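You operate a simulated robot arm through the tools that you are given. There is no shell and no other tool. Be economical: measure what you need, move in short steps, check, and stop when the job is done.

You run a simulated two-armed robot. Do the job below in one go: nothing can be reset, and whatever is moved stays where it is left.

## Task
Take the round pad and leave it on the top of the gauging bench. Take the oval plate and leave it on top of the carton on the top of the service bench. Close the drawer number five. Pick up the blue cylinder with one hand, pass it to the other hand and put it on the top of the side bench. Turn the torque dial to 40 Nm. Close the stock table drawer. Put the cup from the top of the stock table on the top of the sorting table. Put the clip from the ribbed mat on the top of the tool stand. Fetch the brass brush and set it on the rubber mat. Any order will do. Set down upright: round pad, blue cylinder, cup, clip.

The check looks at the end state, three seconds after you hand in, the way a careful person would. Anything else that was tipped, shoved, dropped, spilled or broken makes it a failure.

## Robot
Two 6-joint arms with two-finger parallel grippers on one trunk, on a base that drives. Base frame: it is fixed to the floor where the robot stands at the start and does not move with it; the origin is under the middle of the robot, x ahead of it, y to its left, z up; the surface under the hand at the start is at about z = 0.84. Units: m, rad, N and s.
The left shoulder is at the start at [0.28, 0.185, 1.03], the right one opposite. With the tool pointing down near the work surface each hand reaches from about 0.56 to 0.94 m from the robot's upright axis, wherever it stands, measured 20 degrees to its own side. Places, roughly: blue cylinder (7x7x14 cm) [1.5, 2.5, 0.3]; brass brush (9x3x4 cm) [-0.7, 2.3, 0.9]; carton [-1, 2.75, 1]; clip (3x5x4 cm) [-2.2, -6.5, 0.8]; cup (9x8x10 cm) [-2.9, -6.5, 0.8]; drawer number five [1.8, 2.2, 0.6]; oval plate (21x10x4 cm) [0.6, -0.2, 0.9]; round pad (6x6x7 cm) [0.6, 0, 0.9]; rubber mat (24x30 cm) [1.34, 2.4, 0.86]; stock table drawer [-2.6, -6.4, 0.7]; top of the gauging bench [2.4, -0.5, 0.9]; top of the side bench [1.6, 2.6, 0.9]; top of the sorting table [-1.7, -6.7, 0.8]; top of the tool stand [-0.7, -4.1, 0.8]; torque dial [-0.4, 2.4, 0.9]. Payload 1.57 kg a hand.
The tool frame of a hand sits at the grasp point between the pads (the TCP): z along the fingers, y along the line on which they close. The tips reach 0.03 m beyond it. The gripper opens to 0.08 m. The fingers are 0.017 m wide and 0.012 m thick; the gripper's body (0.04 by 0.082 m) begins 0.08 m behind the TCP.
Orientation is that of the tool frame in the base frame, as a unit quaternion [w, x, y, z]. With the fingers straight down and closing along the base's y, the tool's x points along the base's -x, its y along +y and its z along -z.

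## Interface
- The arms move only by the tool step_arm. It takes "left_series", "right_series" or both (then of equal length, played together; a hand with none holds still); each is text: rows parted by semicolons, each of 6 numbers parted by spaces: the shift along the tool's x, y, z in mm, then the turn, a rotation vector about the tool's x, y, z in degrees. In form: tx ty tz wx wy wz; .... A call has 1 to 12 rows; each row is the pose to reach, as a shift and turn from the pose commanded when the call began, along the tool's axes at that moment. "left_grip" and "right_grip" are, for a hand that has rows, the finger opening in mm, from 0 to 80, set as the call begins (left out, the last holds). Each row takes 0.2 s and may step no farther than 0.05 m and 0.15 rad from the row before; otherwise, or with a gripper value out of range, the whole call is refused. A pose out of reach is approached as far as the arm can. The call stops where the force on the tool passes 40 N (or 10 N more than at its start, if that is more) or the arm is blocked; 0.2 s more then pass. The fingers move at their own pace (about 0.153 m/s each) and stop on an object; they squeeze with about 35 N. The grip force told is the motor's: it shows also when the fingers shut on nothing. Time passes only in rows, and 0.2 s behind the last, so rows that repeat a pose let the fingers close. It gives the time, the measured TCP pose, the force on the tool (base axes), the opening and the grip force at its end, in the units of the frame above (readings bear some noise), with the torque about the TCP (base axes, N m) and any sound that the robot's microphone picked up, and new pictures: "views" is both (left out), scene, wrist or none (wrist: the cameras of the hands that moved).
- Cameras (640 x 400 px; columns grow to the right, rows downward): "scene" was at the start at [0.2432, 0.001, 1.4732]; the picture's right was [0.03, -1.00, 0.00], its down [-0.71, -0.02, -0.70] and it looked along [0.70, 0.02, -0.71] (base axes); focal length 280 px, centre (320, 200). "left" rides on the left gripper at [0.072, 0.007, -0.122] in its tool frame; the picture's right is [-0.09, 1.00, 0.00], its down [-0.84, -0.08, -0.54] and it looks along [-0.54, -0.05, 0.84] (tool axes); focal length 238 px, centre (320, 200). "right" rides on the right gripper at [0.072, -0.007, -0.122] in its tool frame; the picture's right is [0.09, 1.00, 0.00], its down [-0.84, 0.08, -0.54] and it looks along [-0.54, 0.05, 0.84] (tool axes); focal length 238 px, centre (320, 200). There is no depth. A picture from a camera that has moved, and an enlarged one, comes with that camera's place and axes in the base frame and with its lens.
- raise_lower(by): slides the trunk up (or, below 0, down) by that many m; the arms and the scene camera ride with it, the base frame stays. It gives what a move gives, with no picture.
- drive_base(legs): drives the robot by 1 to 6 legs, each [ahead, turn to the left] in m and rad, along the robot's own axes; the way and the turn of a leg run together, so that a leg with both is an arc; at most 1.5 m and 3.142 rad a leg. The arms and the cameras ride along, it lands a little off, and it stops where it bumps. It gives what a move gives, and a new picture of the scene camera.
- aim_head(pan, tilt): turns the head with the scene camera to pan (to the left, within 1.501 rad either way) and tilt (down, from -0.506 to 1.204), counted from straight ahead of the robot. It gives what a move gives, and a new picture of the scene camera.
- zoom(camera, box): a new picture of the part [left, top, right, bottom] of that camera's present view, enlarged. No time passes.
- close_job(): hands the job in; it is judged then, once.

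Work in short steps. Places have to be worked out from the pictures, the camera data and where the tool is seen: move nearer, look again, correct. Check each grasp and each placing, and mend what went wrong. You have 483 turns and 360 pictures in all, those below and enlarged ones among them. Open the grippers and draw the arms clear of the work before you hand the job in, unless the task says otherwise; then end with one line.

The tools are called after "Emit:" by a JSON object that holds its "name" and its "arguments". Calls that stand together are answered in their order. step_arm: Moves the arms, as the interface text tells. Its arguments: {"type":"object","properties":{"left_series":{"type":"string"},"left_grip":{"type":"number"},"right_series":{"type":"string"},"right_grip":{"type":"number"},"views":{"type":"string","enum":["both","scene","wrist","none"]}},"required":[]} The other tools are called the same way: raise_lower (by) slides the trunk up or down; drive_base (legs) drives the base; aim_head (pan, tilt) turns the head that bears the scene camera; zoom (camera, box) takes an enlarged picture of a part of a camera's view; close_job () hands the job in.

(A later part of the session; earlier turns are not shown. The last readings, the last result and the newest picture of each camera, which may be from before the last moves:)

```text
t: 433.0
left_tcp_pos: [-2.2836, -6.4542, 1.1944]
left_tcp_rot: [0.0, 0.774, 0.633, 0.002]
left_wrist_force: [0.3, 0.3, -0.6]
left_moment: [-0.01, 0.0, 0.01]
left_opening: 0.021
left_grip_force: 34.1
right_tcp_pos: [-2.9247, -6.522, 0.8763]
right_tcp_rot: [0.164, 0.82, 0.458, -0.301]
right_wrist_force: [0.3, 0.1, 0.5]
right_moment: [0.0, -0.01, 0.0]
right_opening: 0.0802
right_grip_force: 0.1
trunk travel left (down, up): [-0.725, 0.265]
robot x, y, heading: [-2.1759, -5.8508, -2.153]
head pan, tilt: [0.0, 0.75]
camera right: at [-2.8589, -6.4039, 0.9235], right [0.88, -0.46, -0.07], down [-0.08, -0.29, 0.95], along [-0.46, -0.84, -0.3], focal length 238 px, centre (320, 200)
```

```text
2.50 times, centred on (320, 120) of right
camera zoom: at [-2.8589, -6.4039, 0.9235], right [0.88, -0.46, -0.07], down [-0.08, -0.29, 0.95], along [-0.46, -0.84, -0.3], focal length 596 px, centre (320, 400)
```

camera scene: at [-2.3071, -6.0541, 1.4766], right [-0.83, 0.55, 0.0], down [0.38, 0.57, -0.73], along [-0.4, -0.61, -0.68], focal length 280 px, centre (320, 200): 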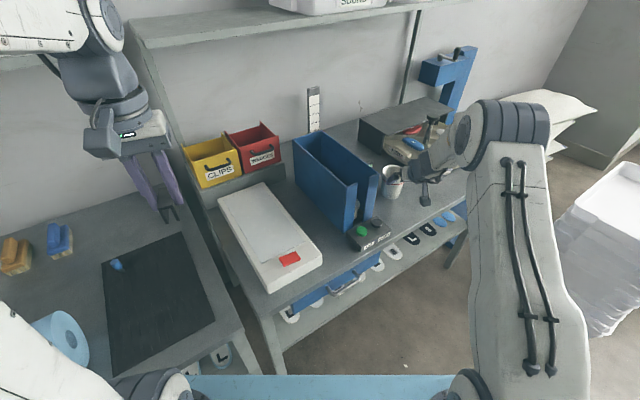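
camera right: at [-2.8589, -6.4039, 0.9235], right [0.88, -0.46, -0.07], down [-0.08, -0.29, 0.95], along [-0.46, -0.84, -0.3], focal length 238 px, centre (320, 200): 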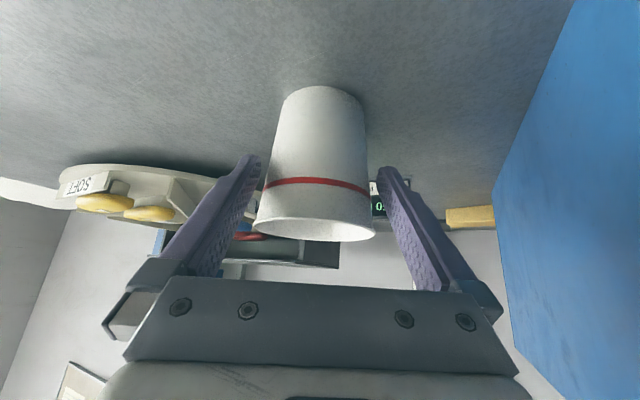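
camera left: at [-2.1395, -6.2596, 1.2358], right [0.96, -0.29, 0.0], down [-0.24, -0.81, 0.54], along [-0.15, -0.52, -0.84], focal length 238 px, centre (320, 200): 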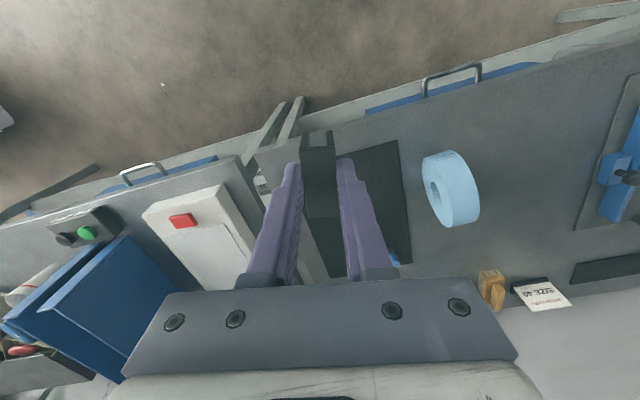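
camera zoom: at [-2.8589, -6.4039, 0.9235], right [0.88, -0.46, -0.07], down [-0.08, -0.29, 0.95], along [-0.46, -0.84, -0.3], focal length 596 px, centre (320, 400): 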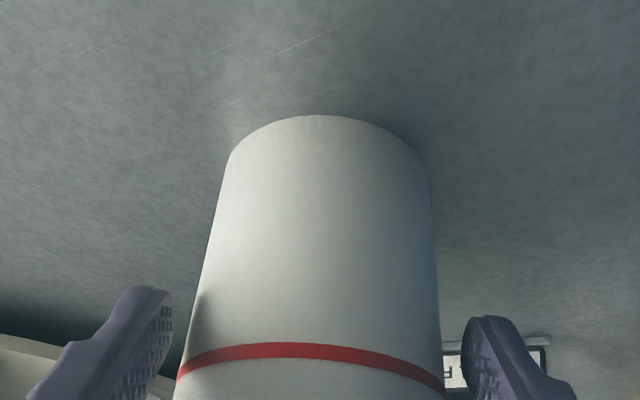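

Aligned within 1–2 mm, with about 3 mm clearance each side. I'll advance in small steps.

Emit:
{"name": "step_arm", "arguments": {"right_series": "1 0 8 0 0 0;1 0 16 0 0 0;2 0 24 0 0 0;2 0 30 0 0 0;2 0 30 0 0 0", "views": "wrist"}}

```text
t: 434.2
left_tcp_pos: [-2.2836, -6.454, 1.1927]
left_tcp_rot: [0.0, 0.775, 0.632, 0.002]
left_wrist_force: [-0.5, -0.5, -0.6]
left_moment: [0.02, 0.04, -0.01]
left_opening: 0.021
left_grip_force: 33.6
right_tcp_pos: [-2.933, -6.5361, 0.8511]
right_tcp_rot: [0.165, 0.819, 0.459, -0.301]
right_wrist_force: [-0.3, 0.2, 1.2]
right_moment: [0.0, 0.04, -0.02]
right_opening: 0.0799
right_grip_force: 0.1
trunk travel left (down, up): [-0.725, 0.265]
robot x, y, heading: [-2.1747, -5.8502, -2.156]
head pan, tilt: [0.0, 0.75]
camera right: at [-2.8685, -6.4188, 0.8994], right [0.88, -0.46, -0.07], down [-0.08, -0.29, 0.95], along [-0.46, -0.84, -0.3], focal length 238 px, centre (320, 200)
```

right: 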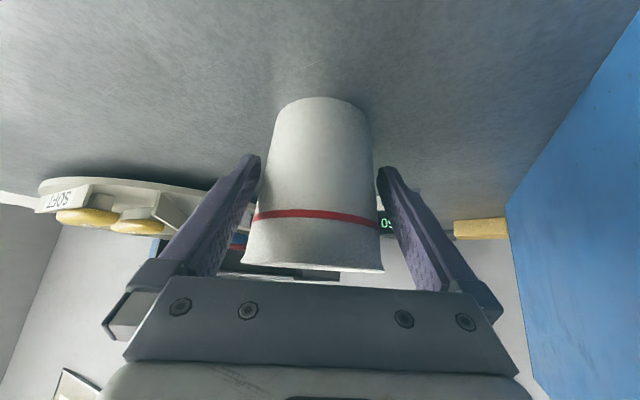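

Fingers now flank the body evenly. I'll go the last 14 mm and close.

Emit:
{"name": "step_arm", "arguments": {"right_series": "0 0 5 0 0 0;1 0 10 0 0 0;1 0 15 0 0 0;1 0 15 0 0 0", "views": "wrist"}}

Emit:
{"name": "step_arm", "arguments": {"right_series": "0 0 0 0 0 0;0 0 0 0 0 0", "right_grip": 60, "views": "wrist"}}

```text
t: 435.2
left_tcp_pos: [-2.284, -6.4535, 1.1933]
left_tcp_rot: [0.0, 0.774, 0.633, 0.003]
left_wrist_force: [0.1, -0.2, -0.2]
left_moment: [-0.01, 0.0, -0.01]
left_opening: 0.0207
left_grip_force: 34.6
right_tcp_pos: [-2.9377, -6.5442, 0.8398]
right_tcp_rot: [0.164, 0.82, 0.459, -0.3]
right_wrist_force: [0.2, -0.1, 0.0]
right_moment: [-0.04, -0.01, 0.01]
right_opening: 0.0802
right_grip_force: 0.1
trunk travel left (down, up): [-0.725, 0.265]
robot x, y, heading: [-2.1765, -5.8538, -2.155]
head pan, tilt: [0.0, 0.75]
camera right: at [-2.8733, -6.4262, 0.8876], right [0.88, -0.46, -0.07], down [-0.08, -0.29, 0.95], along [-0.46, -0.84, -0.3], focal length 238 px, centre (320, 200)
```

right: 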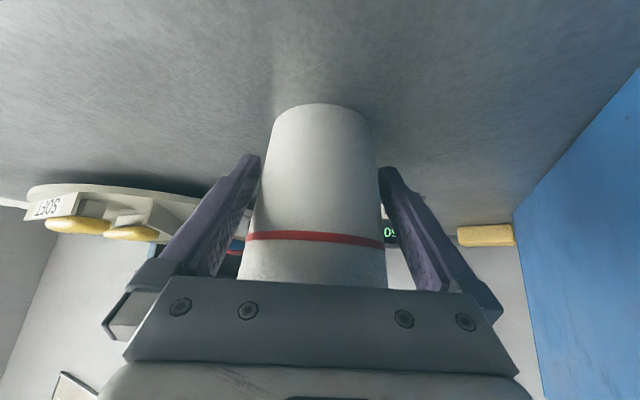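

```text
t: 435.8
left_tcp_pos: [-2.2834, -6.4558, 1.193]
left_tcp_rot: [-0.001, 0.774, 0.633, 0.001]
left_wrist_force: [-0.9, 0.3, 0.0]
left_moment: [0.03, 0.0, 0.01]
left_opening: 0.0208
left_grip_force: 34.0
right_tcp_pos: [-2.9385, -6.5434, 0.8401]
right_tcp_rot: [0.164, 0.82, 0.459, -0.301]
right_wrist_force: [-0.6, 0.7, 0.6]
right_moment: [0.02, 0.03, 0.01]
right_opening: 0.0717
right_grip_force: 34.8
trunk travel left (down, up): [-0.725, 0.265]
robot x, y, heading: [-2.1709, -5.8484, -2.155]
head pan, tilt: [0.0, 0.75]
camera right: at [-2.8733, -6.4261, 0.8876], right [0.88, -0.46, -0.07], down [-0.08, -0.29, 0.95], along [-0.46, -0.84, -0.3], focal length 238 px, centre (320, 200)
```

right: 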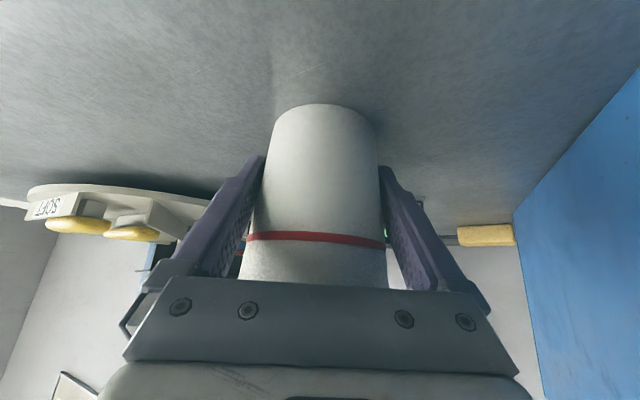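

The cup is gripped at 71.7 mm. I'll lift it straight up with the trunk.

Emit:
{"name": "raise_lower", "arguments": {"by": 0.2}}

Emit:
{"name": "drive_base", "arguments": {"legs": [[-0.25, 0]]}}

```text
t: 437.9
left_tcp_pos: [-2.2835, -6.454, 1.3936]
left_tcp_rot: [-0.001, 0.774, 0.633, 0.002]
left_wrist_force: [-0.5, -0.9, 0.1]
left_moment: [0.0, -0.04, 0.01]
left_opening: 0.0209
left_grip_force: 34.2
right_tcp_pos: [-2.9383, -6.5445, 1.0403]
right_tcp_rot: [0.164, 0.82, 0.459, -0.301]
right_wrist_force: [-0.4, -0.3, -1.0]
right_moment: [0.02, 0.0, -0.03]
right_opening: 0.0718
right_grip_force: 35.0
trunk travel left (down, up): [-0.925, 0.065]
robot x, y, heading: [-2.1778, -5.8516, -2.153]
head pan, tilt: [0.0, 0.75]
```

```text
t: 439.8
left_tcp_pos: [-2.1438, -6.2459, 1.3931]
left_tcp_rot: [-0.002, 0.773, 0.634, 0.002]
left_wrist_force: [0.1, -0.2, -0.2]
left_moment: [0.01, 0.02, 0.01]
left_opening: 0.0208
left_grip_force: 34.3
right_tcp_pos: [-2.798, -6.3358, 1.04]
right_tcp_rot: [0.164, 0.819, 0.46, -0.301]
right_wrist_force: [-0.5, 0.2, 0.1]
right_moment: [-0.05, 0.0, 0.02]
right_opening: 0.0719
right_grip_force: 34.9
trunk travel left (down, up): [-0.925, 0.065]
robot x, y, heading: [-2.037, -5.6423, -2.15]
head pan, tilt: [0.0, 0.75]
camera scene: at [-2.1686, -5.8446, 1.6766], right [-0.84, 0.55, 0.0], down [0.37, 0.57, -0.73], along [-0.4, -0.61, -0.68], focal length 280 px, centre (320, 200)
```

scene: 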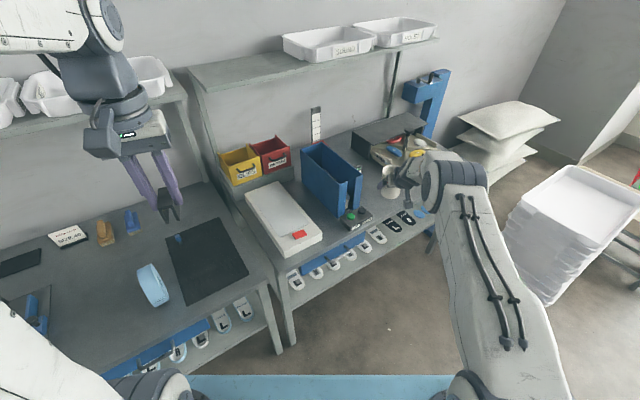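

The cup came up cleanly. I'll back off further, draw the right arm in, then drive round to face the sorting table.

Emit:
{"name": "drive_base", "arguments": {"legs": [[-0.38, 0]]}}

Emit:
{"name": "step_arm", "arguments": {"right_series": "31 0 -27 0 0 0;62 0 -54 0 0 0;94 0 -81 0 0 0;125 0 -108 0 0 0;157 0 -135 0 0 0;190 0 -162 0 0 0;190 0 -162 0 0 0", "views": "wrist"}}

```text
t: 442.1
left_tcp_pos: [-1.9378, -5.9305, 1.3935]
left_tcp_rot: [0.0, 0.773, 0.634, 0.003]
left_wrist_force: [0.2, -0.3, 0.1]
left_moment: [0.03, 0.01, 0.01]
left_opening: 0.0207
left_grip_force: 33.8
right_tcp_pos: [-2.5913, -6.0222, 1.0398]
right_tcp_rot: [0.165, 0.819, 0.459, -0.301]
right_wrist_force: [-0.5, 0.7, 0.7]
right_moment: [0.02, -0.03, -0.02]
right_opening: 0.0719
right_grip_force: 34.9
trunk travel left (down, up): [-0.925, 0.065]
robot x, y, heading: [-1.8325, -5.327, -2.152]
head pan, tilt: [0.0, 0.75]
camera scene: at [-1.9625, -5.5299, 1.6766], right [-0.84, 0.55, 0.0], down [0.37, 0.57, -0.73], along [-0.4, -0.61, -0.68], focal length 280 px, centre (320, 200)
```

scene: 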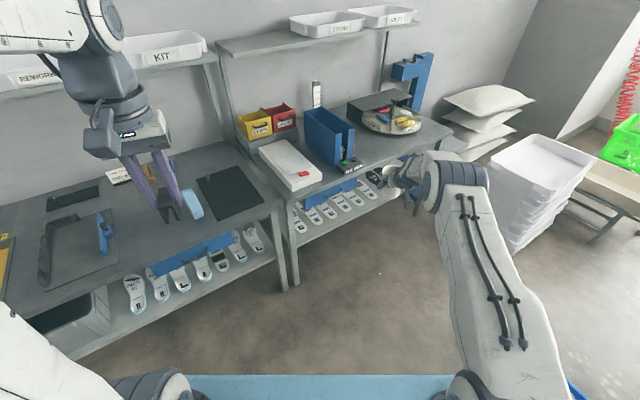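

```text
t: 443.7
left_tcp_pos: [-1.9391, -5.9295, 1.3931]
left_tcp_rot: [-0.001, 0.773, 0.635, 0.002]
left_wrist_force: [-0.4, -1.4, -0.3]
left_moment: [0.02, 0.0, 0.02]
left_opening: 0.0207
left_grip_force: 34.8
right_tcp_pos: [-2.4782, -5.8171, 1.0518]
right_tcp_rot: [0.176, 0.822, 0.459, -0.289]
right_wrist_force: [0.0, 0.2, -0.1]
right_moment: [0.01, 0.0, -0.03]
right_opening: 0.0717
right_grip_force: 34.7
right hand out of reach, approached as far as the arm can: row 5, 6, 7
trunk travel left (down, up): [-0.925, 0.065]
robot x, y, heading: [-1.8314, -5.3263, -2.15]
head pan, tilt: [0.0, 0.75]
camera right: at [-2.4153, -5.6973, 1.1007], right [0.89, -0.45, -0.03], down [-0.11, -0.29, 0.95], along [-0.44, -0.84, -0.3], focal length 238 px, centre (320, 200)
```

right: 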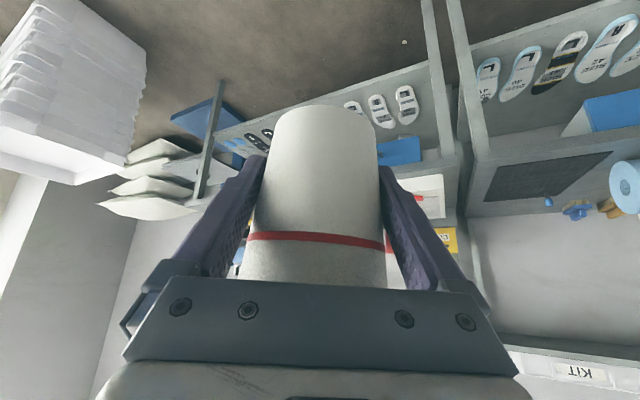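

Now I'll drive around to face the sorting table.

Emit:
{"name": "drive_base", "arguments": {"legs": [[0, 1.04], [0.52, 0], [0, -0.46]]}}

```text
t: 450.8
left_tcp_pos: [-1.3403, -6.3454, 1.3921]
left_tcp_rot: [0.0, 0.552, 0.834, 0.002]
left_wrist_force: [-0.1, 0.1, 0.1]
left_moment: [0.0, 0.01, -0.01]
left_opening: 0.0208
left_grip_force: 34.2
right_tcp_pos: [-1.8505, -6.5575, 1.0518]
right_tcp_rot: [0.253, 0.649, 0.682, -0.223]
right_wrist_force: [0.6, 0.2, -0.2]
right_moment: [0.03, 0.0, 0.02]
right_opening: 0.0714
right_grip_force: 35.5
trunk travel left (down, up): [-0.925, 0.065]
robot x, y, heading: [-1.5939, -5.785, -1.55]
head pan, tilt: [0.0, 0.75]
camera scene: at [-1.5877, -6.0308, 1.6766], right [-1.0, -0.02, 0.0], down [-0.01, 0.68, -0.73], along [0.01, -0.73, -0.68], focal length 280 px, centre (320, 200)
```

scene: 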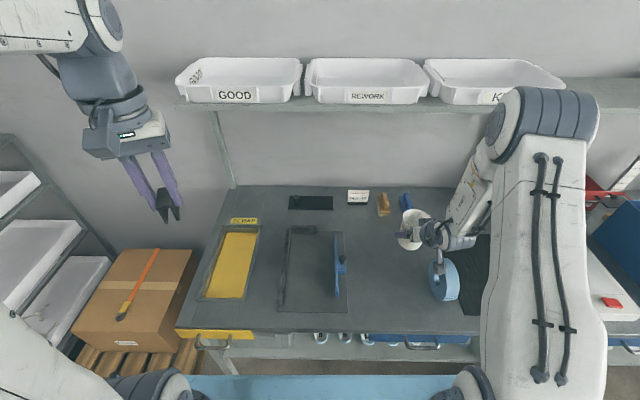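

The cup is over clear space on the sorting table, between the handled board and the tape roll. I'll shift 2 cm away from the roll, correct a 2° roll, and lower with the trunk.

Emit:
{"name": "step_arm", "arguments": {"right_series": "0 10 0 1 0 0;0 20 0 2 0 0;0 20 0 2 0 0", "views": "none"}}

Emit:
{"name": "raise_lower", "arguments": {"by": -0.19}}

Emit:
{"name": "zoom", "arguments": {"camera": "scene", "box": [330, 120, 490, 240]}}

```text
t: 451.6
left_tcp_pos: [-1.34, -6.3455, 1.3922]
left_tcp_rot: [-0.001, 0.552, 0.834, 0.001]
left_wrist_force: [-0.4, 0.6, -1.4]
left_moment: [-0.01, 0.01, 0.01]
left_opening: 0.0209
left_grip_force: 33.9
right_tcp_pos: [-1.8437, -6.5625, 1.0565]
right_tcp_rot: [0.25, 0.652, 0.68, -0.223]
right_wrist_force: [-1.1, 0.2, -0.2]
right_moment: [0.02, -0.01, -0.01]
right_opening: 0.0714
right_grip_force: 35.3
right hand out of reach, approached as far as the arm can: row 1, 2, 3
trunk travel left (down, up): [-0.925, 0.065]
robot x, y, heading: [-1.5948, -5.7851, -1.557]
head pan, tilt: [0.0, 0.75]
```

```text
t: 453.6
left_tcp_pos: [-1.3414, -6.3456, 1.2032]
left_tcp_rot: [-0.001, 0.55, 0.835, 0.002]
left_wrist_force: [0.0, 0.0, -0.3]
left_moment: [0.01, -0.02, -0.02]
left_opening: 0.0209
left_grip_force: 34.0
right_tcp_pos: [-1.8436, -6.5625, 0.8662]
right_tcp_rot: [0.25, 0.652, 0.679, -0.224]
right_wrist_force: [-0.3, -0.3, -0.7]
right_moment: [0.0, 0.0, 0.01]
right_opening: 0.0712
right_grip_force: 35.1
trunk travel left (down, up): [-0.735, 0.255]
robot x, y, heading: [-1.5935, -5.7908, -1.551]
head pan, tilt: [0.0, 0.75]
```

```text
3.33 times, centred on (410, 180) of scene
camera zoom: at [-1.5877, -6.0307, 1.4867], right [-1.0, -0.02, 0.0], down [-0.01, 0.68, -0.73], along [0.01, -0.73, -0.68], focal length 932 px, centre (20, 267)
```

zoom: 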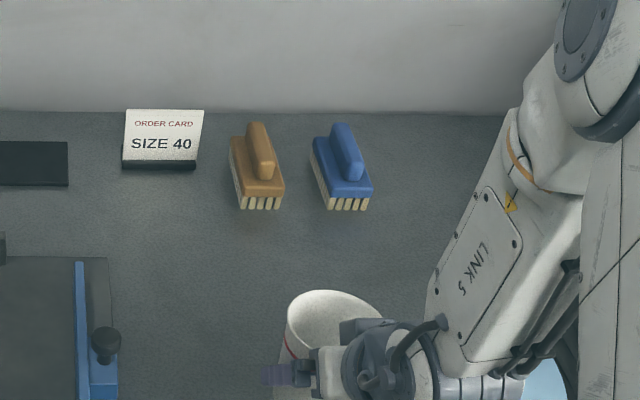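

The arm is near its inner limit. I'll extend 4 cm forward so it can level the cup properly, then continue down.

Emit:
{"name": "step_arm", "arguments": {"right_series": "-15 3 13 0.8 0 0;-31 6 26 1.7 0 0;-31 6 26 1.7 0 0", "views": "wrist"}}

Emit:
{"name": "raise_lower", "arguments": {"by": -0.015}}

```text
t: 454.4
left_tcp_pos: [-1.3411, -6.3468, 1.2033]
left_tcp_rot: [-0.001, 0.552, 0.834, 0.002]
left_wrist_force: [0.4, -0.2, 0.6]
left_moment: [0.01, 0.0, -0.01]
left_opening: 0.021
left_grip_force: 34.7
right_tcp_pos: [-1.8358, -6.6021, 0.8661]
right_tcp_rot: [0.241, 0.655, 0.677, -0.233]
right_wrist_force: [0.3, -0.5, -1.0]
right_moment: [0.01, 0.01, 0.01]
right_opening: 0.0713
right_grip_force: 34.5
trunk travel left (down, up): [-0.735, 0.255]
robot x, y, heading: [-1.5913, -5.7869, -1.55]
head pan, tilt: [0.0, 0.75]
camera right: at [-1.8464, -6.4687, 0.9155], right [0.99, 0.1, -0.06], down [0.09, -0.3, 0.95], along [0.08, -0.95, -0.31], focal length 238 px, centre (320, 200)
```

right: 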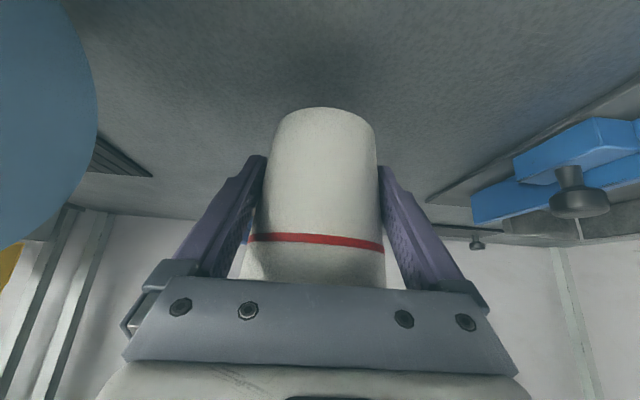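

```text
t: 455.1
left_tcp_pos: [-1.3409, -6.3452, 1.1891]
left_tcp_rot: [0.0, 0.552, 0.834, 0.002]
left_wrist_force: [-0.2, 0.1, -0.2]
left_moment: [-0.01, -0.02, -0.01]
left_opening: 0.0209
left_grip_force: 34.3
right_tcp_pos: [-1.8366, -6.6023, 0.8503]
right_tcp_rot: [0.241, 0.655, 0.677, -0.234]
right_wrist_force: [-0.3, 0.0, -0.8]
right_moment: [-0.01, 0.01, -0.01]
right_opening: 0.0714
right_grip_force: 35.4
trunk travel left (down, up): [-0.72, 0.27]
robot x, y, heading: [-1.5956, -5.7883, -1.555]
head pan, tilt: [0.0, 0.75]
```

Emit:
{"name": "raise_lower", "arguments": {"by": -0.006}}

Emit:
{"name": "raise_lower", "arguments": {"by": -0.004}}

```text
t: 455.6
left_tcp_pos: [-1.3404, -6.3456, 1.1825]
left_tcp_rot: [-0.001, 0.551, 0.835, 0.002]
left_wrist_force: [0.1, 0.0, 0.5]
left_moment: [0.03, -0.03, 0.01]
left_opening: 0.0209
left_grip_force: 33.9
right_tcp_pos: [-1.8355, -6.6019, 0.8452]
right_tcp_rot: [0.241, 0.656, 0.676, -0.234]
right_wrist_force: [-0.2, -0.2, 0.2]
right_moment: [0.02, 0.01, -0.01]
right_opening: 0.0711
right_grip_force: 34.5
trunk travel left (down, up): [-0.714, 0.276]
robot x, y, heading: [-1.5898, -5.7833, -1.554]
head pan, tilt: [0.0, 0.75]
```

```text
t: 456.1
left_tcp_pos: [-1.3409, -6.3477, 1.1786]
left_tcp_rot: [-0.001, 0.551, 0.834, 0.002]
left_wrist_force: [0.1, 0.2, -0.4]
left_moment: [0.01, 0.02, 0.04]
left_opening: 0.0208
left_grip_force: 34.3
right_tcp_pos: [-1.8366, -6.6023, 0.841]
right_tcp_rot: [0.24, 0.656, 0.676, -0.234]
right_wrist_force: [0.2, 0.1, -0.1]
right_moment: [0.01, 0.02, 0.0]
right_opening: 0.0709
right_grip_force: 34.9
trunk travel left (down, up): [-0.71, 0.28]
robot x, y, heading: [-1.5909, -5.788, -1.551]
head pan, tilt: [0.0, 0.75]
```

Emit:
{"name": "raise_lower", "arguments": {"by": -0.004}}

Emit:
{"name": "raise_lower", "arguments": {"by": -0.003}}

Emit:
{"name": "zoom", "arguments": {"camera": "right", "box": [160, 40, 480, 280]}}

```text
t: 456.7
left_tcp_pos: [-1.3402, -6.3463, 1.175]
left_tcp_rot: [-0.001, 0.551, 0.834, 0.002]
left_wrist_force: [-0.2, 0.6, 0.1]
left_moment: [0.0, 0.01, 0.01]
left_opening: 0.0207
left_grip_force: 33.8
right_tcp_pos: [-1.8366, -6.603, 0.8393]
right_tcp_rot: [0.242, 0.655, 0.676, -0.235]
right_wrist_force: [1.0, 2.7, 15.5]
right_moment: [-0.28, 0.31, -0.08]
right_opening: 0.0715
right_grip_force: 34.9
trunk travel left (down, up): [-0.706, 0.284]
robot x, y, heading: [-1.591, -5.7832, -1.553]
head pan, tilt: [0.0, 0.75]
```

```text
t: 457.2
left_tcp_pos: [-1.3395, -6.3446, 1.1714]
left_tcp_rot: [-0.001, 0.552, 0.834, 0.001]
left_wrist_force: [-0.3, 0.1, -0.7]
left_moment: [0.0, 0.01, 0.0]
left_opening: 0.0206
left_grip_force: 34.5
right_tcp_pos: [-1.8356, -6.6023, 0.8355]
right_tcp_rot: [0.243, 0.655, 0.676, -0.235]
right_wrist_force: [2.6, 2.9, 22.5]
right_moment: [-0.2, 0.12, -0.02]
right_opening: 0.0703
right_grip_force: 34.5
trunk travel left (down, up): [-0.703, 0.287]
robot x, y, heading: [-1.5909, -5.7873, -1.552]
head pan, tilt: [0.0, 0.75]
```

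```text
1.67 times, centred on (320, 160) of right
camera zoom: at [-1.8461, -6.4688, 0.8851], right [0.99, 0.1, -0.06], down [0.09, -0.3, 0.95], along [0.08, -0.95, -0.31], focal length 397 px, centre (320, 267)
```

zoom: 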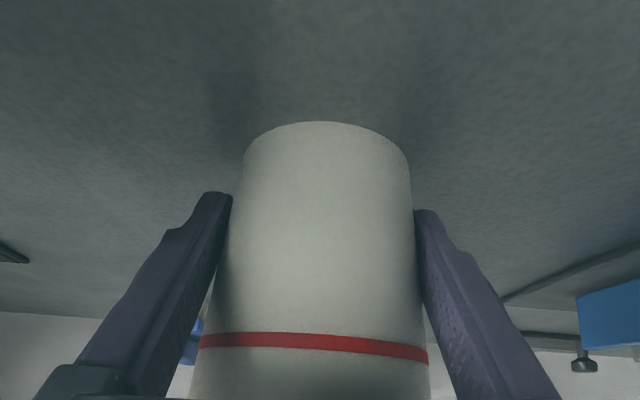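

Contact made. I'll ease up 3 mm, open fully, and slide back out along the finger direction.

Emit:
{"name": "raise_lower", "arguments": {"by": 0.004}}

Emit:
{"name": "step_arm", "arguments": {"right_series": "0 0 0 0 0 0;0 0 0 0 0 0", "right_grip": 80, "views": "wrist"}}

Emit:
{"name": "step_arm", "arguments": {"right_series": "0 0 -15 0 0 0;0 0 -35 0 0 0;0 0 -60 0 0 0;0 0 -90 0 0 0;0 0 -120 0 0 0"}}

```text
t: 457.7
left_tcp_pos: [-1.3406, -6.3473, 1.1764]
left_tcp_rot: [-0.001, 0.552, 0.834, 0.002]
left_wrist_force: [0.5, 0.6, -0.4]
left_moment: [-0.01, 0.03, 0.02]
left_opening: 0.0209
left_grip_force: 34.1
right_tcp_pos: [-1.8353, -6.6011, 0.8366]
right_tcp_rot: [0.239, 0.657, 0.676, -0.233]
right_wrist_force: [0.9, -0.2, 7.2]
right_moment: [-0.18, 0.02, 0.0]
right_opening: 0.0704
right_grip_force: 35.4
trunk travel left (down, up): [-0.707, 0.283]
robot x, y, heading: [-1.5932, -5.7849, -1.551]
head pan, tilt: [0.0, 0.75]
```

```text
t: 458.3
left_tcp_pos: [-1.341, -6.3456, 1.1757]
left_tcp_rot: [-0.001, 0.551, 0.834, 0.002]
left_wrist_force: [-0.1, 0.4, 0.6]
left_moment: [-0.01, 0.03, -0.01]
left_opening: 0.0205
left_grip_force: 34.4
right_tcp_pos: [-1.8359, -6.6015, 0.8375]
right_tcp_rot: [0.24, 0.657, 0.676, -0.232]
right_wrist_force: [0.5, -0.2, -0.4]
right_moment: [0.01, 0.04, -0.02]
right_opening: 0.0801
right_grip_force: 0.0
trunk travel left (down, up): [-0.707, 0.283]
robot x, y, heading: [-1.594, -5.7899, -1.55]
head pan, tilt: [0.0, 0.75]
camera right: at [-1.8465, -6.468, 0.8872], right [0.99, 0.1, -0.06], down [0.09, -0.31, 0.95], along [0.08, -0.95, -0.31], focal length 238 px, centre (320, 200)
```

right: 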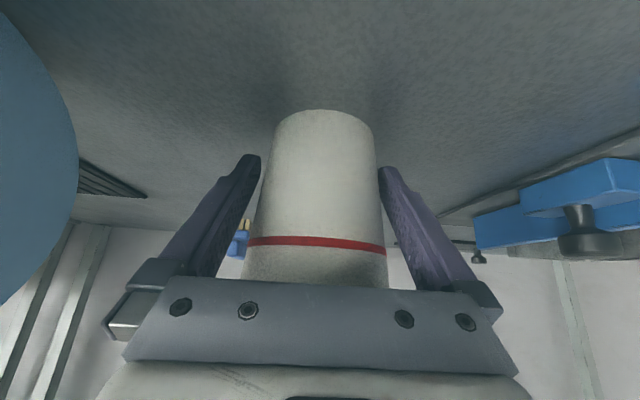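

```text
t: 459.5
left_tcp_pos: [-1.3395, -6.3459, 1.1763]
left_tcp_rot: [-0.001, 0.551, 0.834, 0.002]
left_wrist_force: [-0.4, 0.2, 0.1]
left_moment: [0.03, -0.01, 0.0]
left_opening: 0.0208
left_grip_force: 33.9
right_tcp_pos: [-1.8398, -6.5242, 0.9316]
right_tcp_rot: [0.24, 0.656, 0.677, -0.233]
right_wrist_force: [0.5, -0.4, -0.3]
right_moment: [0.0, -0.01, 0.02]
right_opening: 0.0799
right_grip_force: 0.2
trunk travel left (down, up): [-0.707, 0.283]
robot x, y, heading: [-1.5942, -5.7874, -1.551]
head pan, tilt: [0.0, 0.75]
camera scene: at [-1.5876, -6.031, 1.4585], right [-1.0, -0.02, 0.0], down [-0.01, 0.68, -0.73], along [0.01, -0.73, -0.68], focal length 280 px, centre (320, 200)
camera right: at [-1.8495, -6.3908, 0.9815], right [0.99, 0.1, -0.06], down [0.09, -0.3, 0.95], along [0.08, -0.95, -0.31], focal length 238 px, centre (320, 200)
```

scene: 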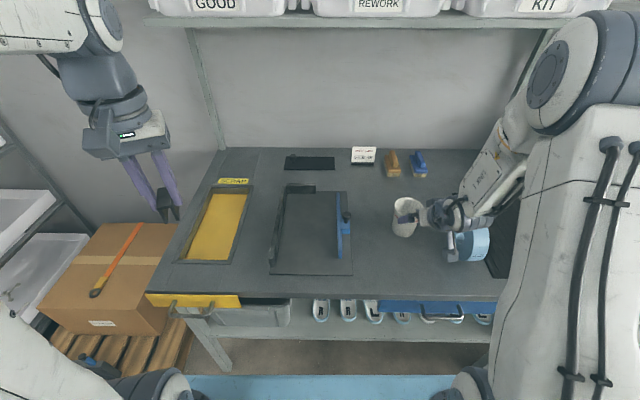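
right: 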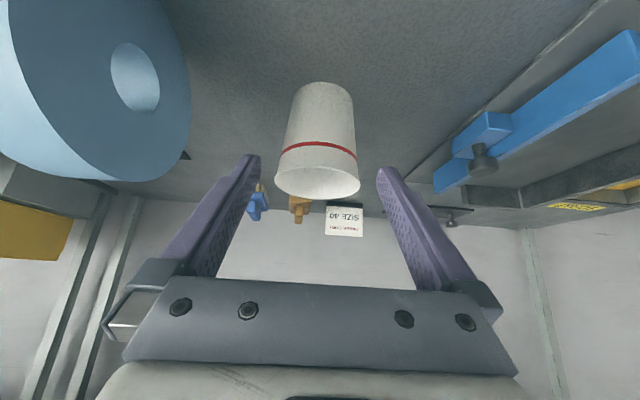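

The cup stands upright and free. I'll raise the trunk, back away, and reset the right arm.

Emit:
{"name": "raise_lower", "arguments": {"by": 0.25}}

Emit:
{"name": "drive_base", "arguments": {"legs": [[-0.45, 0]]}}

Emit:
{"name": "zoom", "arguments": {"camera": "scene", "box": [240, 100, 560, 300]}}

```text
t: 462.1
left_tcp_pos: [-1.3405, -6.3455, 1.4257]
left_tcp_rot: [-0.001, 0.551, 0.835, 0.002]
left_wrist_force: [0.0, 0.2, -0.4]
left_moment: [0.03, 0.0, -0.03]
left_opening: 0.0209
left_grip_force: 34.3
right_tcp_pos: [-1.839, -6.5238, 1.1812]
right_tcp_rot: [0.241, 0.655, 0.677, -0.233]
right_wrist_force: [1.0, 0.3, -0.3]
right_moment: [0.01, -0.02, 0.03]
right_opening: 0.0801
right_grip_force: 0.1
trunk travel left (down, up): [-0.957, 0.033]
robot x, y, heading: [-1.5962, -5.7834, -1.554]
head pan, tilt: [0.0, 0.75]
```

```text
t: 464.8
left_tcp_pos: [-1.347, -5.8964, 1.4252]
left_tcp_rot: [0.0, 0.55, 0.835, 0.001]
left_wrist_force: [-0.2, 0.3, -0.5]
left_moment: [0.01, 0.01, 0.01]
left_opening: 0.0207
left_grip_force: 34.4
right_tcp_pos: [-1.8463, -6.075, 1.1816]
right_tcp_rot: [0.241, 0.655, 0.677, -0.233]
right_wrist_force: [0.8, 0.6, 0.2]
right_moment: [-0.03, -0.02, 0.01]
right_opening: 0.0803
right_grip_force: 0.1
trunk travel left (down, up): [-0.957, 0.033]
robot x, y, heading: [-1.6028, -5.3343, -1.551]
head pan, tilt: [0.0, 0.75]
camera scene: at [-1.5962, -5.5814, 1.7086], right [-1.0, -0.02, 0.0], down [-0.02, 0.68, -0.73], along [0.02, -0.73, -0.68], focal length 280 px, centre (320, 200)
```

scene: 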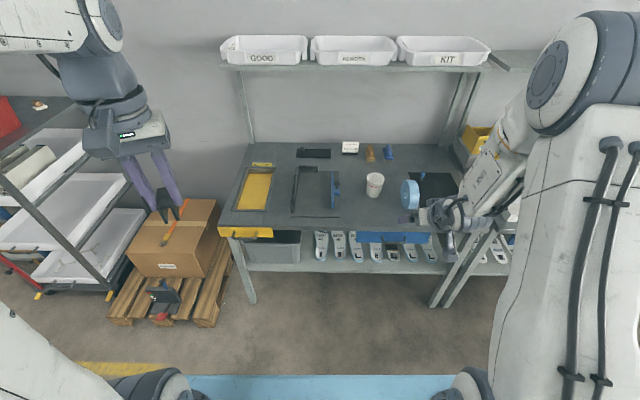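

```text
2.00 times, centred on (400, 200) of scene
camera zoom: at [-1.5962, -5.5814, 1.7086], right [-1.0, -0.02, 0.0], down [-0.02, 0.68, -0.73], along [0.02, -0.73, -0.68], focal length 559 px, centre (160, 200)
```

zoom: 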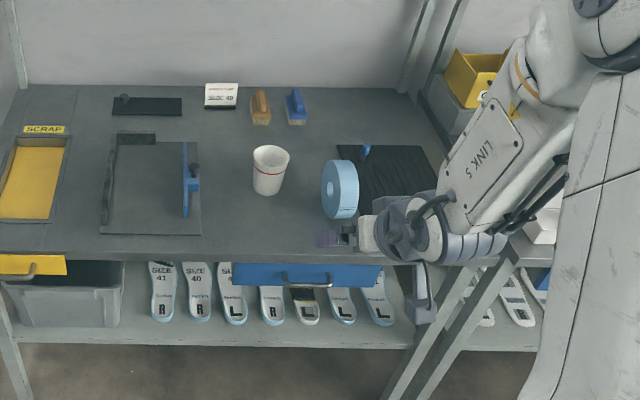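

The cup is well placed and nothing else moved. Next the clip goes to the tool stand: I'll reset the right wrist and drive to face the stand from the south.

Emit:
{"name": "step_arm", "arguments": {"right_series": "15 0 -10 0 8 0;30 0 -20 0 16 0;45 0 -30 0 24 0;60 0 -40 0 32 0;75 0 -50 0 40 0;75 0 -50 0 40 0", "views": "none"}}

Emit:
{"name": "drive_base", "arguments": {"legs": [[0, 1.55], [0.95, 0], [0, 1.57]]}}

```text
t: 466.2
left_tcp_pos: [-1.3485, -5.897, 1.4247]
left_tcp_rot: [-0.001, 0.55, 0.835, 0.002]
left_wrist_force: [0.1, 0.1, -0.8]
left_moment: [-0.01, 0.02, -0.04]
left_opening: 0.0206
left_grip_force: 34.1
right_tcp_pos: [-1.8507, -5.9852, 1.1713]
right_tcp_rot: [-0.005, 0.696, 0.718, 0.006]
right_wrist_force: [-0.2, 0.5, -0.2]
right_moment: [-0.01, 0.0, 0.01]
right_opening: 0.0799
right_grip_force: 0.0
right hand out of reach, approached as far as the arm can: row 2, 3
trunk travel left (down, up): [-0.957, 0.033]
robot x, y, heading: [-1.6002, -5.3371, -1.549]
head pan, tilt: [0.0, 0.75]
```

```text
t: 478.8
left_tcp_pos: [-0.9087, -4.7969, 1.4251]
left_tcp_rot: [0.002, 0.833, -0.553, 0.001]
left_wrist_force: [-0.9, 0.6, -0.3]
left_moment: [0.01, -0.01, -0.01]
left_opening: 0.0207
left_grip_force: 34.2
right_tcp_pos: [-0.4048, -4.7118, 1.1713]
right_tcp_rot: [0.004, 0.716, -0.698, 0.005]
right_wrist_force: [0.6, 0.1, 0.4]
right_moment: [0.0, -0.03, 0.01]
right_opening: 0.0797
right_grip_force: 0.0
trunk travel left (down, up): [-0.957, 0.033]
robot x, y, heading: [-0.6584, -5.3573, 1.584]
head pan, tilt: [0.0, 0.75]
camera scene: at [-0.6588, -5.1151, 1.7086], right [1.0, 0.01, 0.0], down [0.01, -0.68, -0.73], along [-0.01, 0.73, -0.68], focal length 280 px, centre (320, 200)
```

scene: 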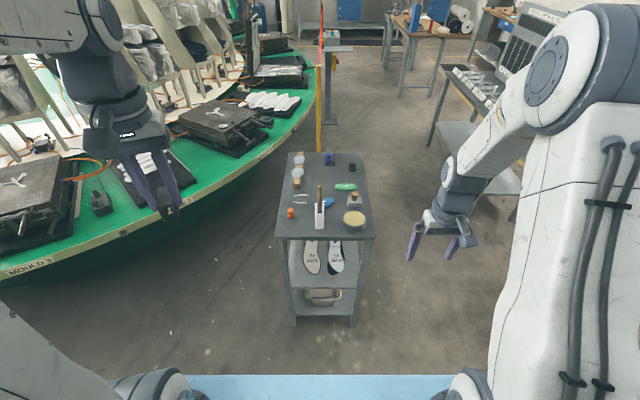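

Emit:
{"name": "zoom", "arguments": {"camera": "scene", "box": [260, 140, 390, 250]}}

```text
3.64 times, centred on (325, 195) of scene
camera zoom: at [-0.6588, -5.1151, 1.7086], right [1.0, 0.01, 0.0], down [0.01, -0.68, -0.73], along [-0.01, 0.73, -0.68], focal length 1016 px, centre (302, 218)
```

zoom: 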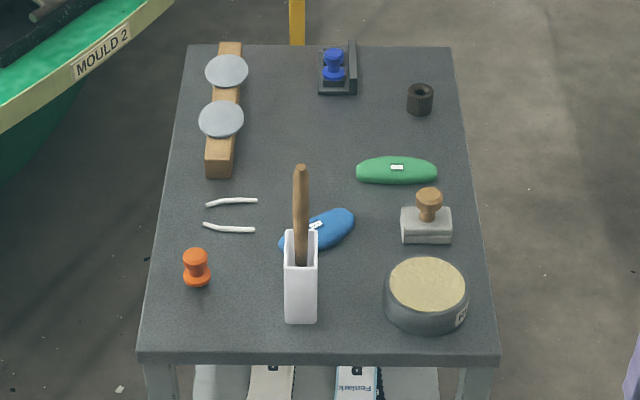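

The stand's top has a clear patch in the middle near (-0.66, -3.985), between the wooden disc holder and the green piece. I'll drive in so the left hand can reach it comfortably.

Emit:
{"name": "drive_base", "arguments": {"legs": [[0, -0.3], [0.5, 0], [0, 0.29]]}}

Emit:
{"name": "zoom", "arguments": {"camera": "scene", "box": [200, 120, 380, 290]}}

```text
t: 483.7
left_tcp_pos: [-0.7593, -4.3092, 1.425]
left_tcp_rot: [0.002, 0.83, -0.558, 0.001]
left_wrist_force: [-0.2, -0.1, 0.8]
left_moment: [0.02, -0.02, -0.03]
left_opening: 0.0205
left_grip_force: 34.5
right_tcp_pos: [-0.2573, -4.2303, 1.1716]
right_tcp_rot: [0.005, 0.713, -0.701, 0.005]
right_wrist_force: [-0.1, -1.3, 0.1]
right_moment: [0.0, 0.0, -0.01]
right_opening: 0.0801
right_grip_force: 0.1
trunk travel left (down, up): [-0.957, 0.033]
robot x, y, heading: [-0.5163, -4.8708, 1.579]
head pan, tilt: [0.0, 0.75]
camera scene: at [-0.5146, -4.6308, 1.7086], right [1.0, 0.01, 0.0], down [0.0, -0.68, -0.73], along [0.0, 0.73, -0.68], focal length 280 px, centre (320, 200)
```

scene: 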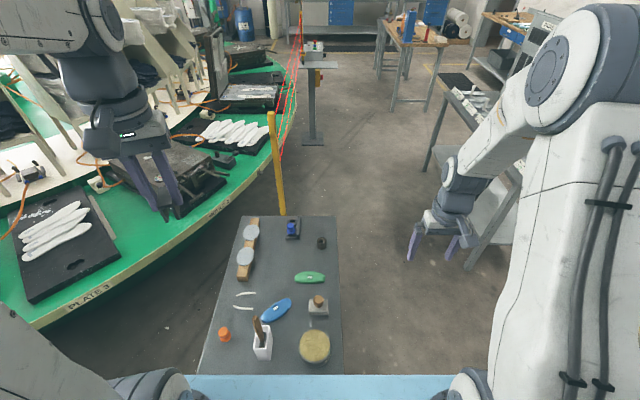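

```text
2.35 times, centred on (290, 205) of scene
camera zoom: at [-0.5146, -4.6308, 1.7086], right [1.0, 0.01, 0.0], down [0.0, -0.68, -0.73], along [0.0, 0.73, -0.68], focal length 658 px, centre (391, 188)
```

zoom: 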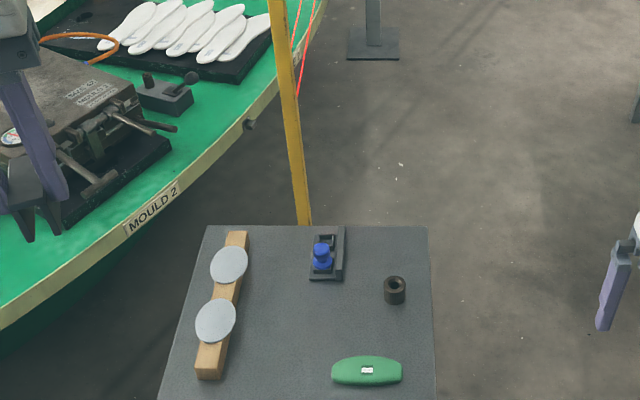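

The best spot is about (-0.685, -3.985), clear on all sides. I'll roll 5 cm closer and bring the clip over it, lowering the hand 15 cm on the way.

Emit:
{"name": "drive_base", "arguments": {"legs": [[0.05, 0]]}}

Emit:
{"name": "step_arm", "arguments": {"left_series": "0 0 40 0 0 0;0 0 80 0 0 0;-20 -15 120 0 0 0;-55 -40 140 0 0 0;-90 -65 150 0 0 0;-125 -90 150 0 0 0;-160 -115 150 0 0 0;-190 -145 150 0 0 0;-215 -168 150 0 0 0;-228 -172 150 0 0 0;-228 -172 150 0 0 0"}}

```text
t: 484.6
left_tcp_pos: [-0.7618, -4.2597, 1.425]
left_tcp_rot: [0.002, 0.831, -0.557, 0.001]
left_wrist_force: [0.2, 0.2, -0.4]
left_moment: [-0.01, 0.02, 0.0]
left_opening: 0.0208
left_grip_force: 34.3
right_tcp_pos: [-0.257, -4.1788, 1.1715]
right_tcp_rot: [0.005, 0.713, -0.701, 0.005]
right_wrist_force: [-0.8, -0.7, 0.1]
right_moment: [-0.03, 0.0, -0.03]
right_opening: 0.0802
right_grip_force: 0.1
trunk travel left (down, up): [-0.957, 0.033]
robot x, y, heading: [-0.5174, -4.8232, 1.572]
head pan, tilt: [0.0, 0.75]
camera scene: at [-0.5148, -4.5788, 1.7085], right [1.0, 0.01, 0.0], down [0.0, -0.68, -0.73], along [0.0, 0.73, -0.68], focal length 280 px, centre (320, 200)
```

scene: 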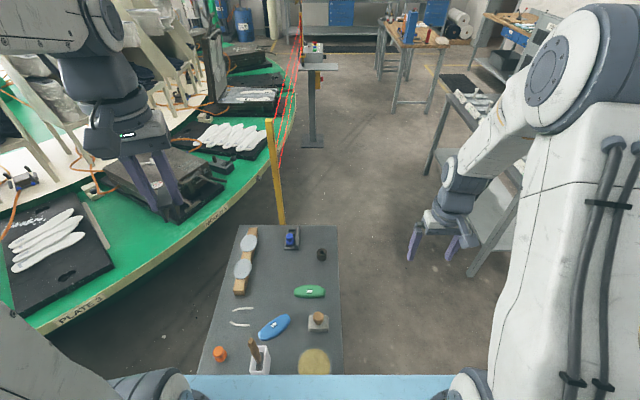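

```text
t: 487.0
left_tcp_pos: [-0.6899, -3.9823, 1.2739]
left_tcp_rot: [0.003, 0.83, -0.557, 0.001]
left_wrist_force: [-0.6, -0.3, -0.3]
left_moment: [-0.02, -0.01, -0.05]
left_opening: 0.0207
left_grip_force: 33.8
right_tcp_pos: [-0.2566, -4.1785, 1.1723]
right_tcp_rot: [0.005, 0.713, -0.701, 0.005]
right_wrist_force: [0.5, 0.6, -0.6]
right_moment: [-0.01, 0.0, 0.01]
right_opening: 0.0802
right_grip_force: 0.0
trunk travel left (down, up): [-0.957, 0.033]
robot x, y, heading: [-0.5168, -4.8227, 1.575]
head pan, tilt: [0.0, 0.75]
camera scene: at [-0.5148, -4.579, 1.7086], right [1.0, 0.01, 0.0], down [0.0, -0.68, -0.73], along [0.0, 0.73, -0.68], focal length 280 px, centre (320, 200)
camera left: at [-0.6693, -4.0506, 1.3971], right [-0.96, -0.29, 0.0], down [-0.25, 0.81, 0.54], along [-0.16, 0.51, -0.84], focal length 238 px, centre (320, 200)
```

scene: 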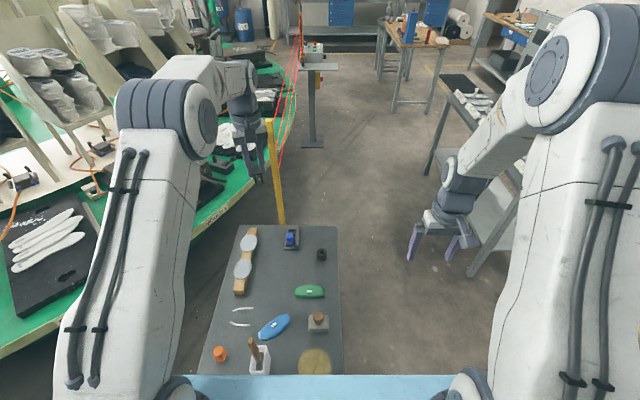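
left: 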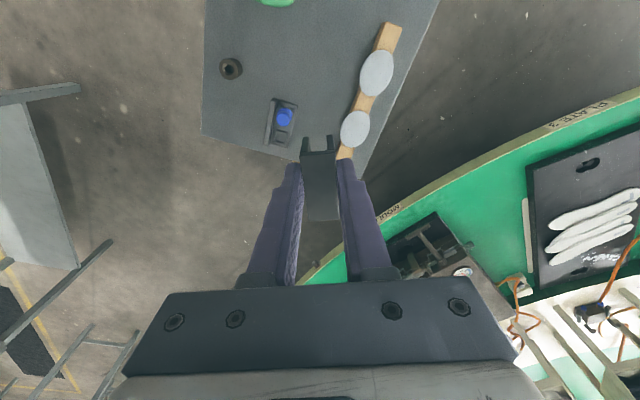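

The spot below looks right. I'll lower the trunk 0.2 m (the deck stays above the stand's items) and then lower the clip with the arm.

Emit:
{"name": "raise_lower", "arguments": {"by": -0.18}}

Emit:
{"name": "aim_head", "arguments": {"pan": 0.15, "tilt": 0.9}}

Emit:
{"name": "zoom", "arguments": {"camera": "left", "box": [200, 0, 460, 200]}}

```text
t: 489.0
left_tcp_pos: [-0.6894, -3.9822, 1.0934]
left_tcp_rot: [0.002, 0.83, -0.557, 0.002]
left_wrist_force: [0.3, -0.3, -1.1]
left_moment: [0.03, 0.01, 0.01]
left_opening: 0.021
left_grip_force: 34.5
right_tcp_pos: [-0.2565, -4.1776, 0.9923]
right_tcp_rot: [0.005, 0.713, -0.701, 0.005]
right_wrist_force: [0.6, -0.3, 0.3]
right_moment: [0.02, 0.02, 0.0]
right_opening: 0.0798
right_grip_force: 0.1
trunk travel left (down, up): [-0.777, 0.213]
robot x, y, heading: [-0.5159, -4.8215, 1.576]
head pan, tilt: [0.0, 0.75]
```

```text
t: 489.7
left_tcp_pos: [-0.6893, -3.9829, 1.093]
left_tcp_rot: [0.002, 0.831, -0.557, 0.002]
left_wrist_force: [0.3, 0.6, -0.2]
left_moment: [0.02, 0.02, -0.03]
left_opening: 0.0209
left_grip_force: 33.6
right_tcp_pos: [-0.2564, -4.1787, 0.9917]
right_tcp_rot: [0.005, 0.713, -0.701, 0.006]
right_wrist_force: [-0.4, -0.3, 0.6]
right_moment: [-0.01, 0.02, 0.01]
right_opening: 0.08
right_grip_force: 0.0
trunk travel left (down, up): [-0.777, 0.213]
robot x, y, heading: [-0.5151, -4.8204, 1.577]
head pan, tilt: [0.15, 0.901]
camera scene: at [-0.526, -4.5873, 1.5167], right [0.99, 0.15, 0.0], down [0.12, -0.77, -0.62], along [-0.1, 0.61, -0.78], focal length 280 px, centre (320, 200)
```

scene: 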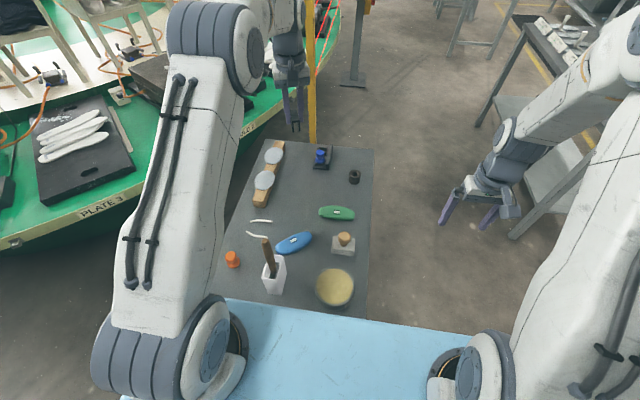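

```text
2.00 times, centred on (330, 100) of left
camera zoom: at [-0.6693, -4.0508, 1.2171], right [-0.96, -0.29, 0.0], down [-0.25, 0.81, 0.54], along [-0.16, 0.51, -0.84], focal length 477 px, centre (300, 400)
```

zoom: 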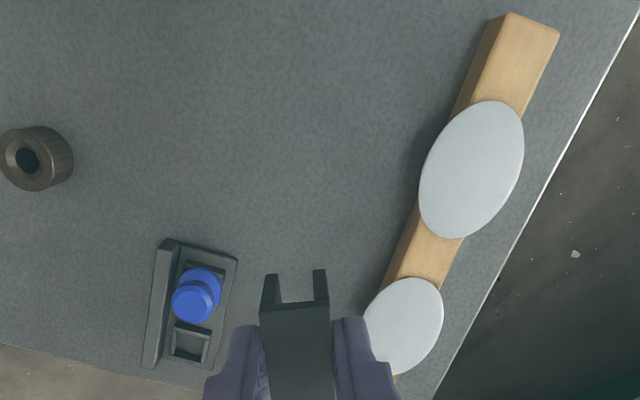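

The landing point is clear on all sides. I'll lower the arm 20 cm.

Emit:
{"name": "step_arm", "arguments": {"left_series": "0 0 40 0 0 0;0 0 80 0 0 0;0 0 120 0 0 0;0 0 155 0 0 0;0 0 185 0 0 0;0 0 210 0 0 0;0 0 210 0 0 0"}}

```text
t: 491.3
left_tcp_pos: [-0.6908, -3.9818, 0.8871]
left_tcp_rot: [-0.002, 0.83, -0.558, -0.003]
left_wrist_force: [-0.9, 2.9, 31.1]
left_moment: [0.08, 0.03, 0.01]
left_opening: 0.0209
left_grip_force: 34.3
right_tcp_pos: [-0.2552, -4.1786, 0.9922]
right_tcp_rot: [0.004, 0.713, -0.701, 0.005]
right_wrist_force: [-0.5, -0.7, 0.4]
right_moment: [-0.01, 0.02, -0.03]
right_opening: 0.0801
right_grip_force: 0.0
trunk travel left (down, up): [-0.777, 0.213]
robot x, y, heading: [-0.5183, -4.8206, 1.576]
head pan, tilt: [0.15, 0.901]
camera scene: at [-0.5258, -4.5887, 1.5173], right [0.99, 0.16, 0.0], down [0.12, -0.77, -0.62], along [-0.1, 0.61, -0.78], focal length 280 px, centre (320, 200)
camera left: at [-0.67, -4.0513, 1.01], right [-0.96, -0.29, 0.0], down [-0.25, 0.8, 0.55], along [-0.16, 0.52, -0.84], focal length 238 px, centre (320, 200)
```

scene: 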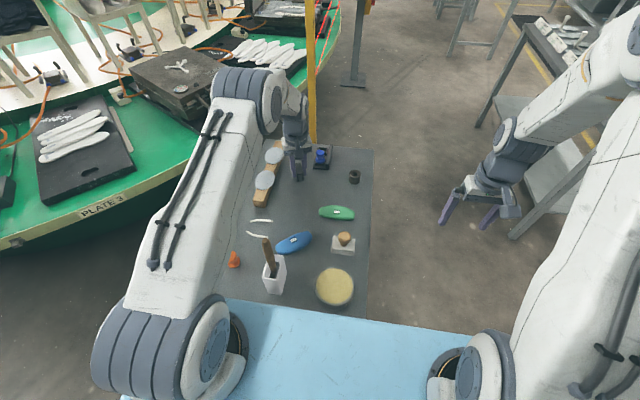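
left: 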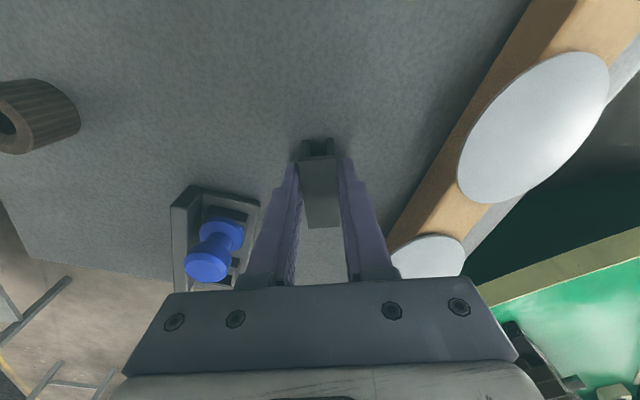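

Contact at TCP 0.887 with 31 N, so the stand top is higher than expected. I also want to check the orange stamp near the arm.

Emit:
{"name": "zoom", "arguments": {"camera": "scene", "box": [180, 130, 380, 310]}}

```text
2.22 times, centred on (280, 220) of scene
camera zoom: at [-0.5258, -4.5887, 1.5173], right [0.99, 0.16, 0.0], down [0.12, -0.77, -0.62], along [-0.1, 0.61, -0.78], focal length 621 px, centre (409, 156)
```

zoom: 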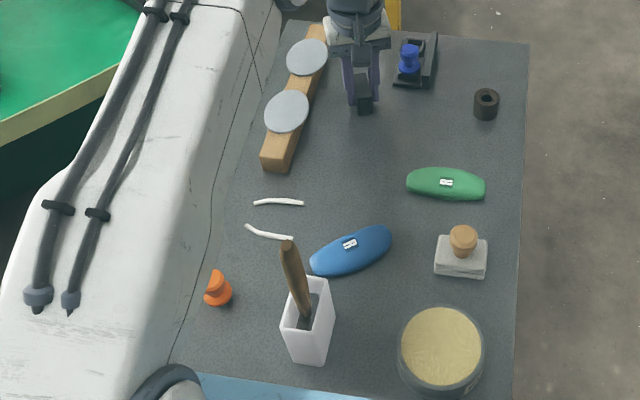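

The stamp is only partly hidden behind the arm, which passes well above it. I'll ease up 3 mm and release the clip.

Emit:
{"name": "step_arm", "arguments": {"left_series": "0 0 -4 0 0 0;0 0 -5 0 0 0", "views": "none"}}

```text
t: 491.9
left_tcp_pos: [-0.69, -3.9846, 0.8874]
left_tcp_rot: [0.004, 0.83, -0.557, 0.002]
left_wrist_force: [-1.3, 2.6, 8.5]
left_moment: [0.37, 0.12, -0.05]
left_opening: 0.0209
left_grip_force: 34.2
right_tcp_pos: [-0.2562, -4.1779, 0.9913]
right_tcp_rot: [0.005, 0.712, -0.702, 0.005]
right_wrist_force: [-0.2, -0.6, 1.3]
right_moment: [0.01, 0.0, -0.04]
right_opening: 0.08
right_grip_force: 0.0
trunk travel left (down, up): [-0.777, 0.213]
robot x, y, heading: [-0.5138, -4.821, 1.572]
head pan, tilt: [0.15, 0.901]
```

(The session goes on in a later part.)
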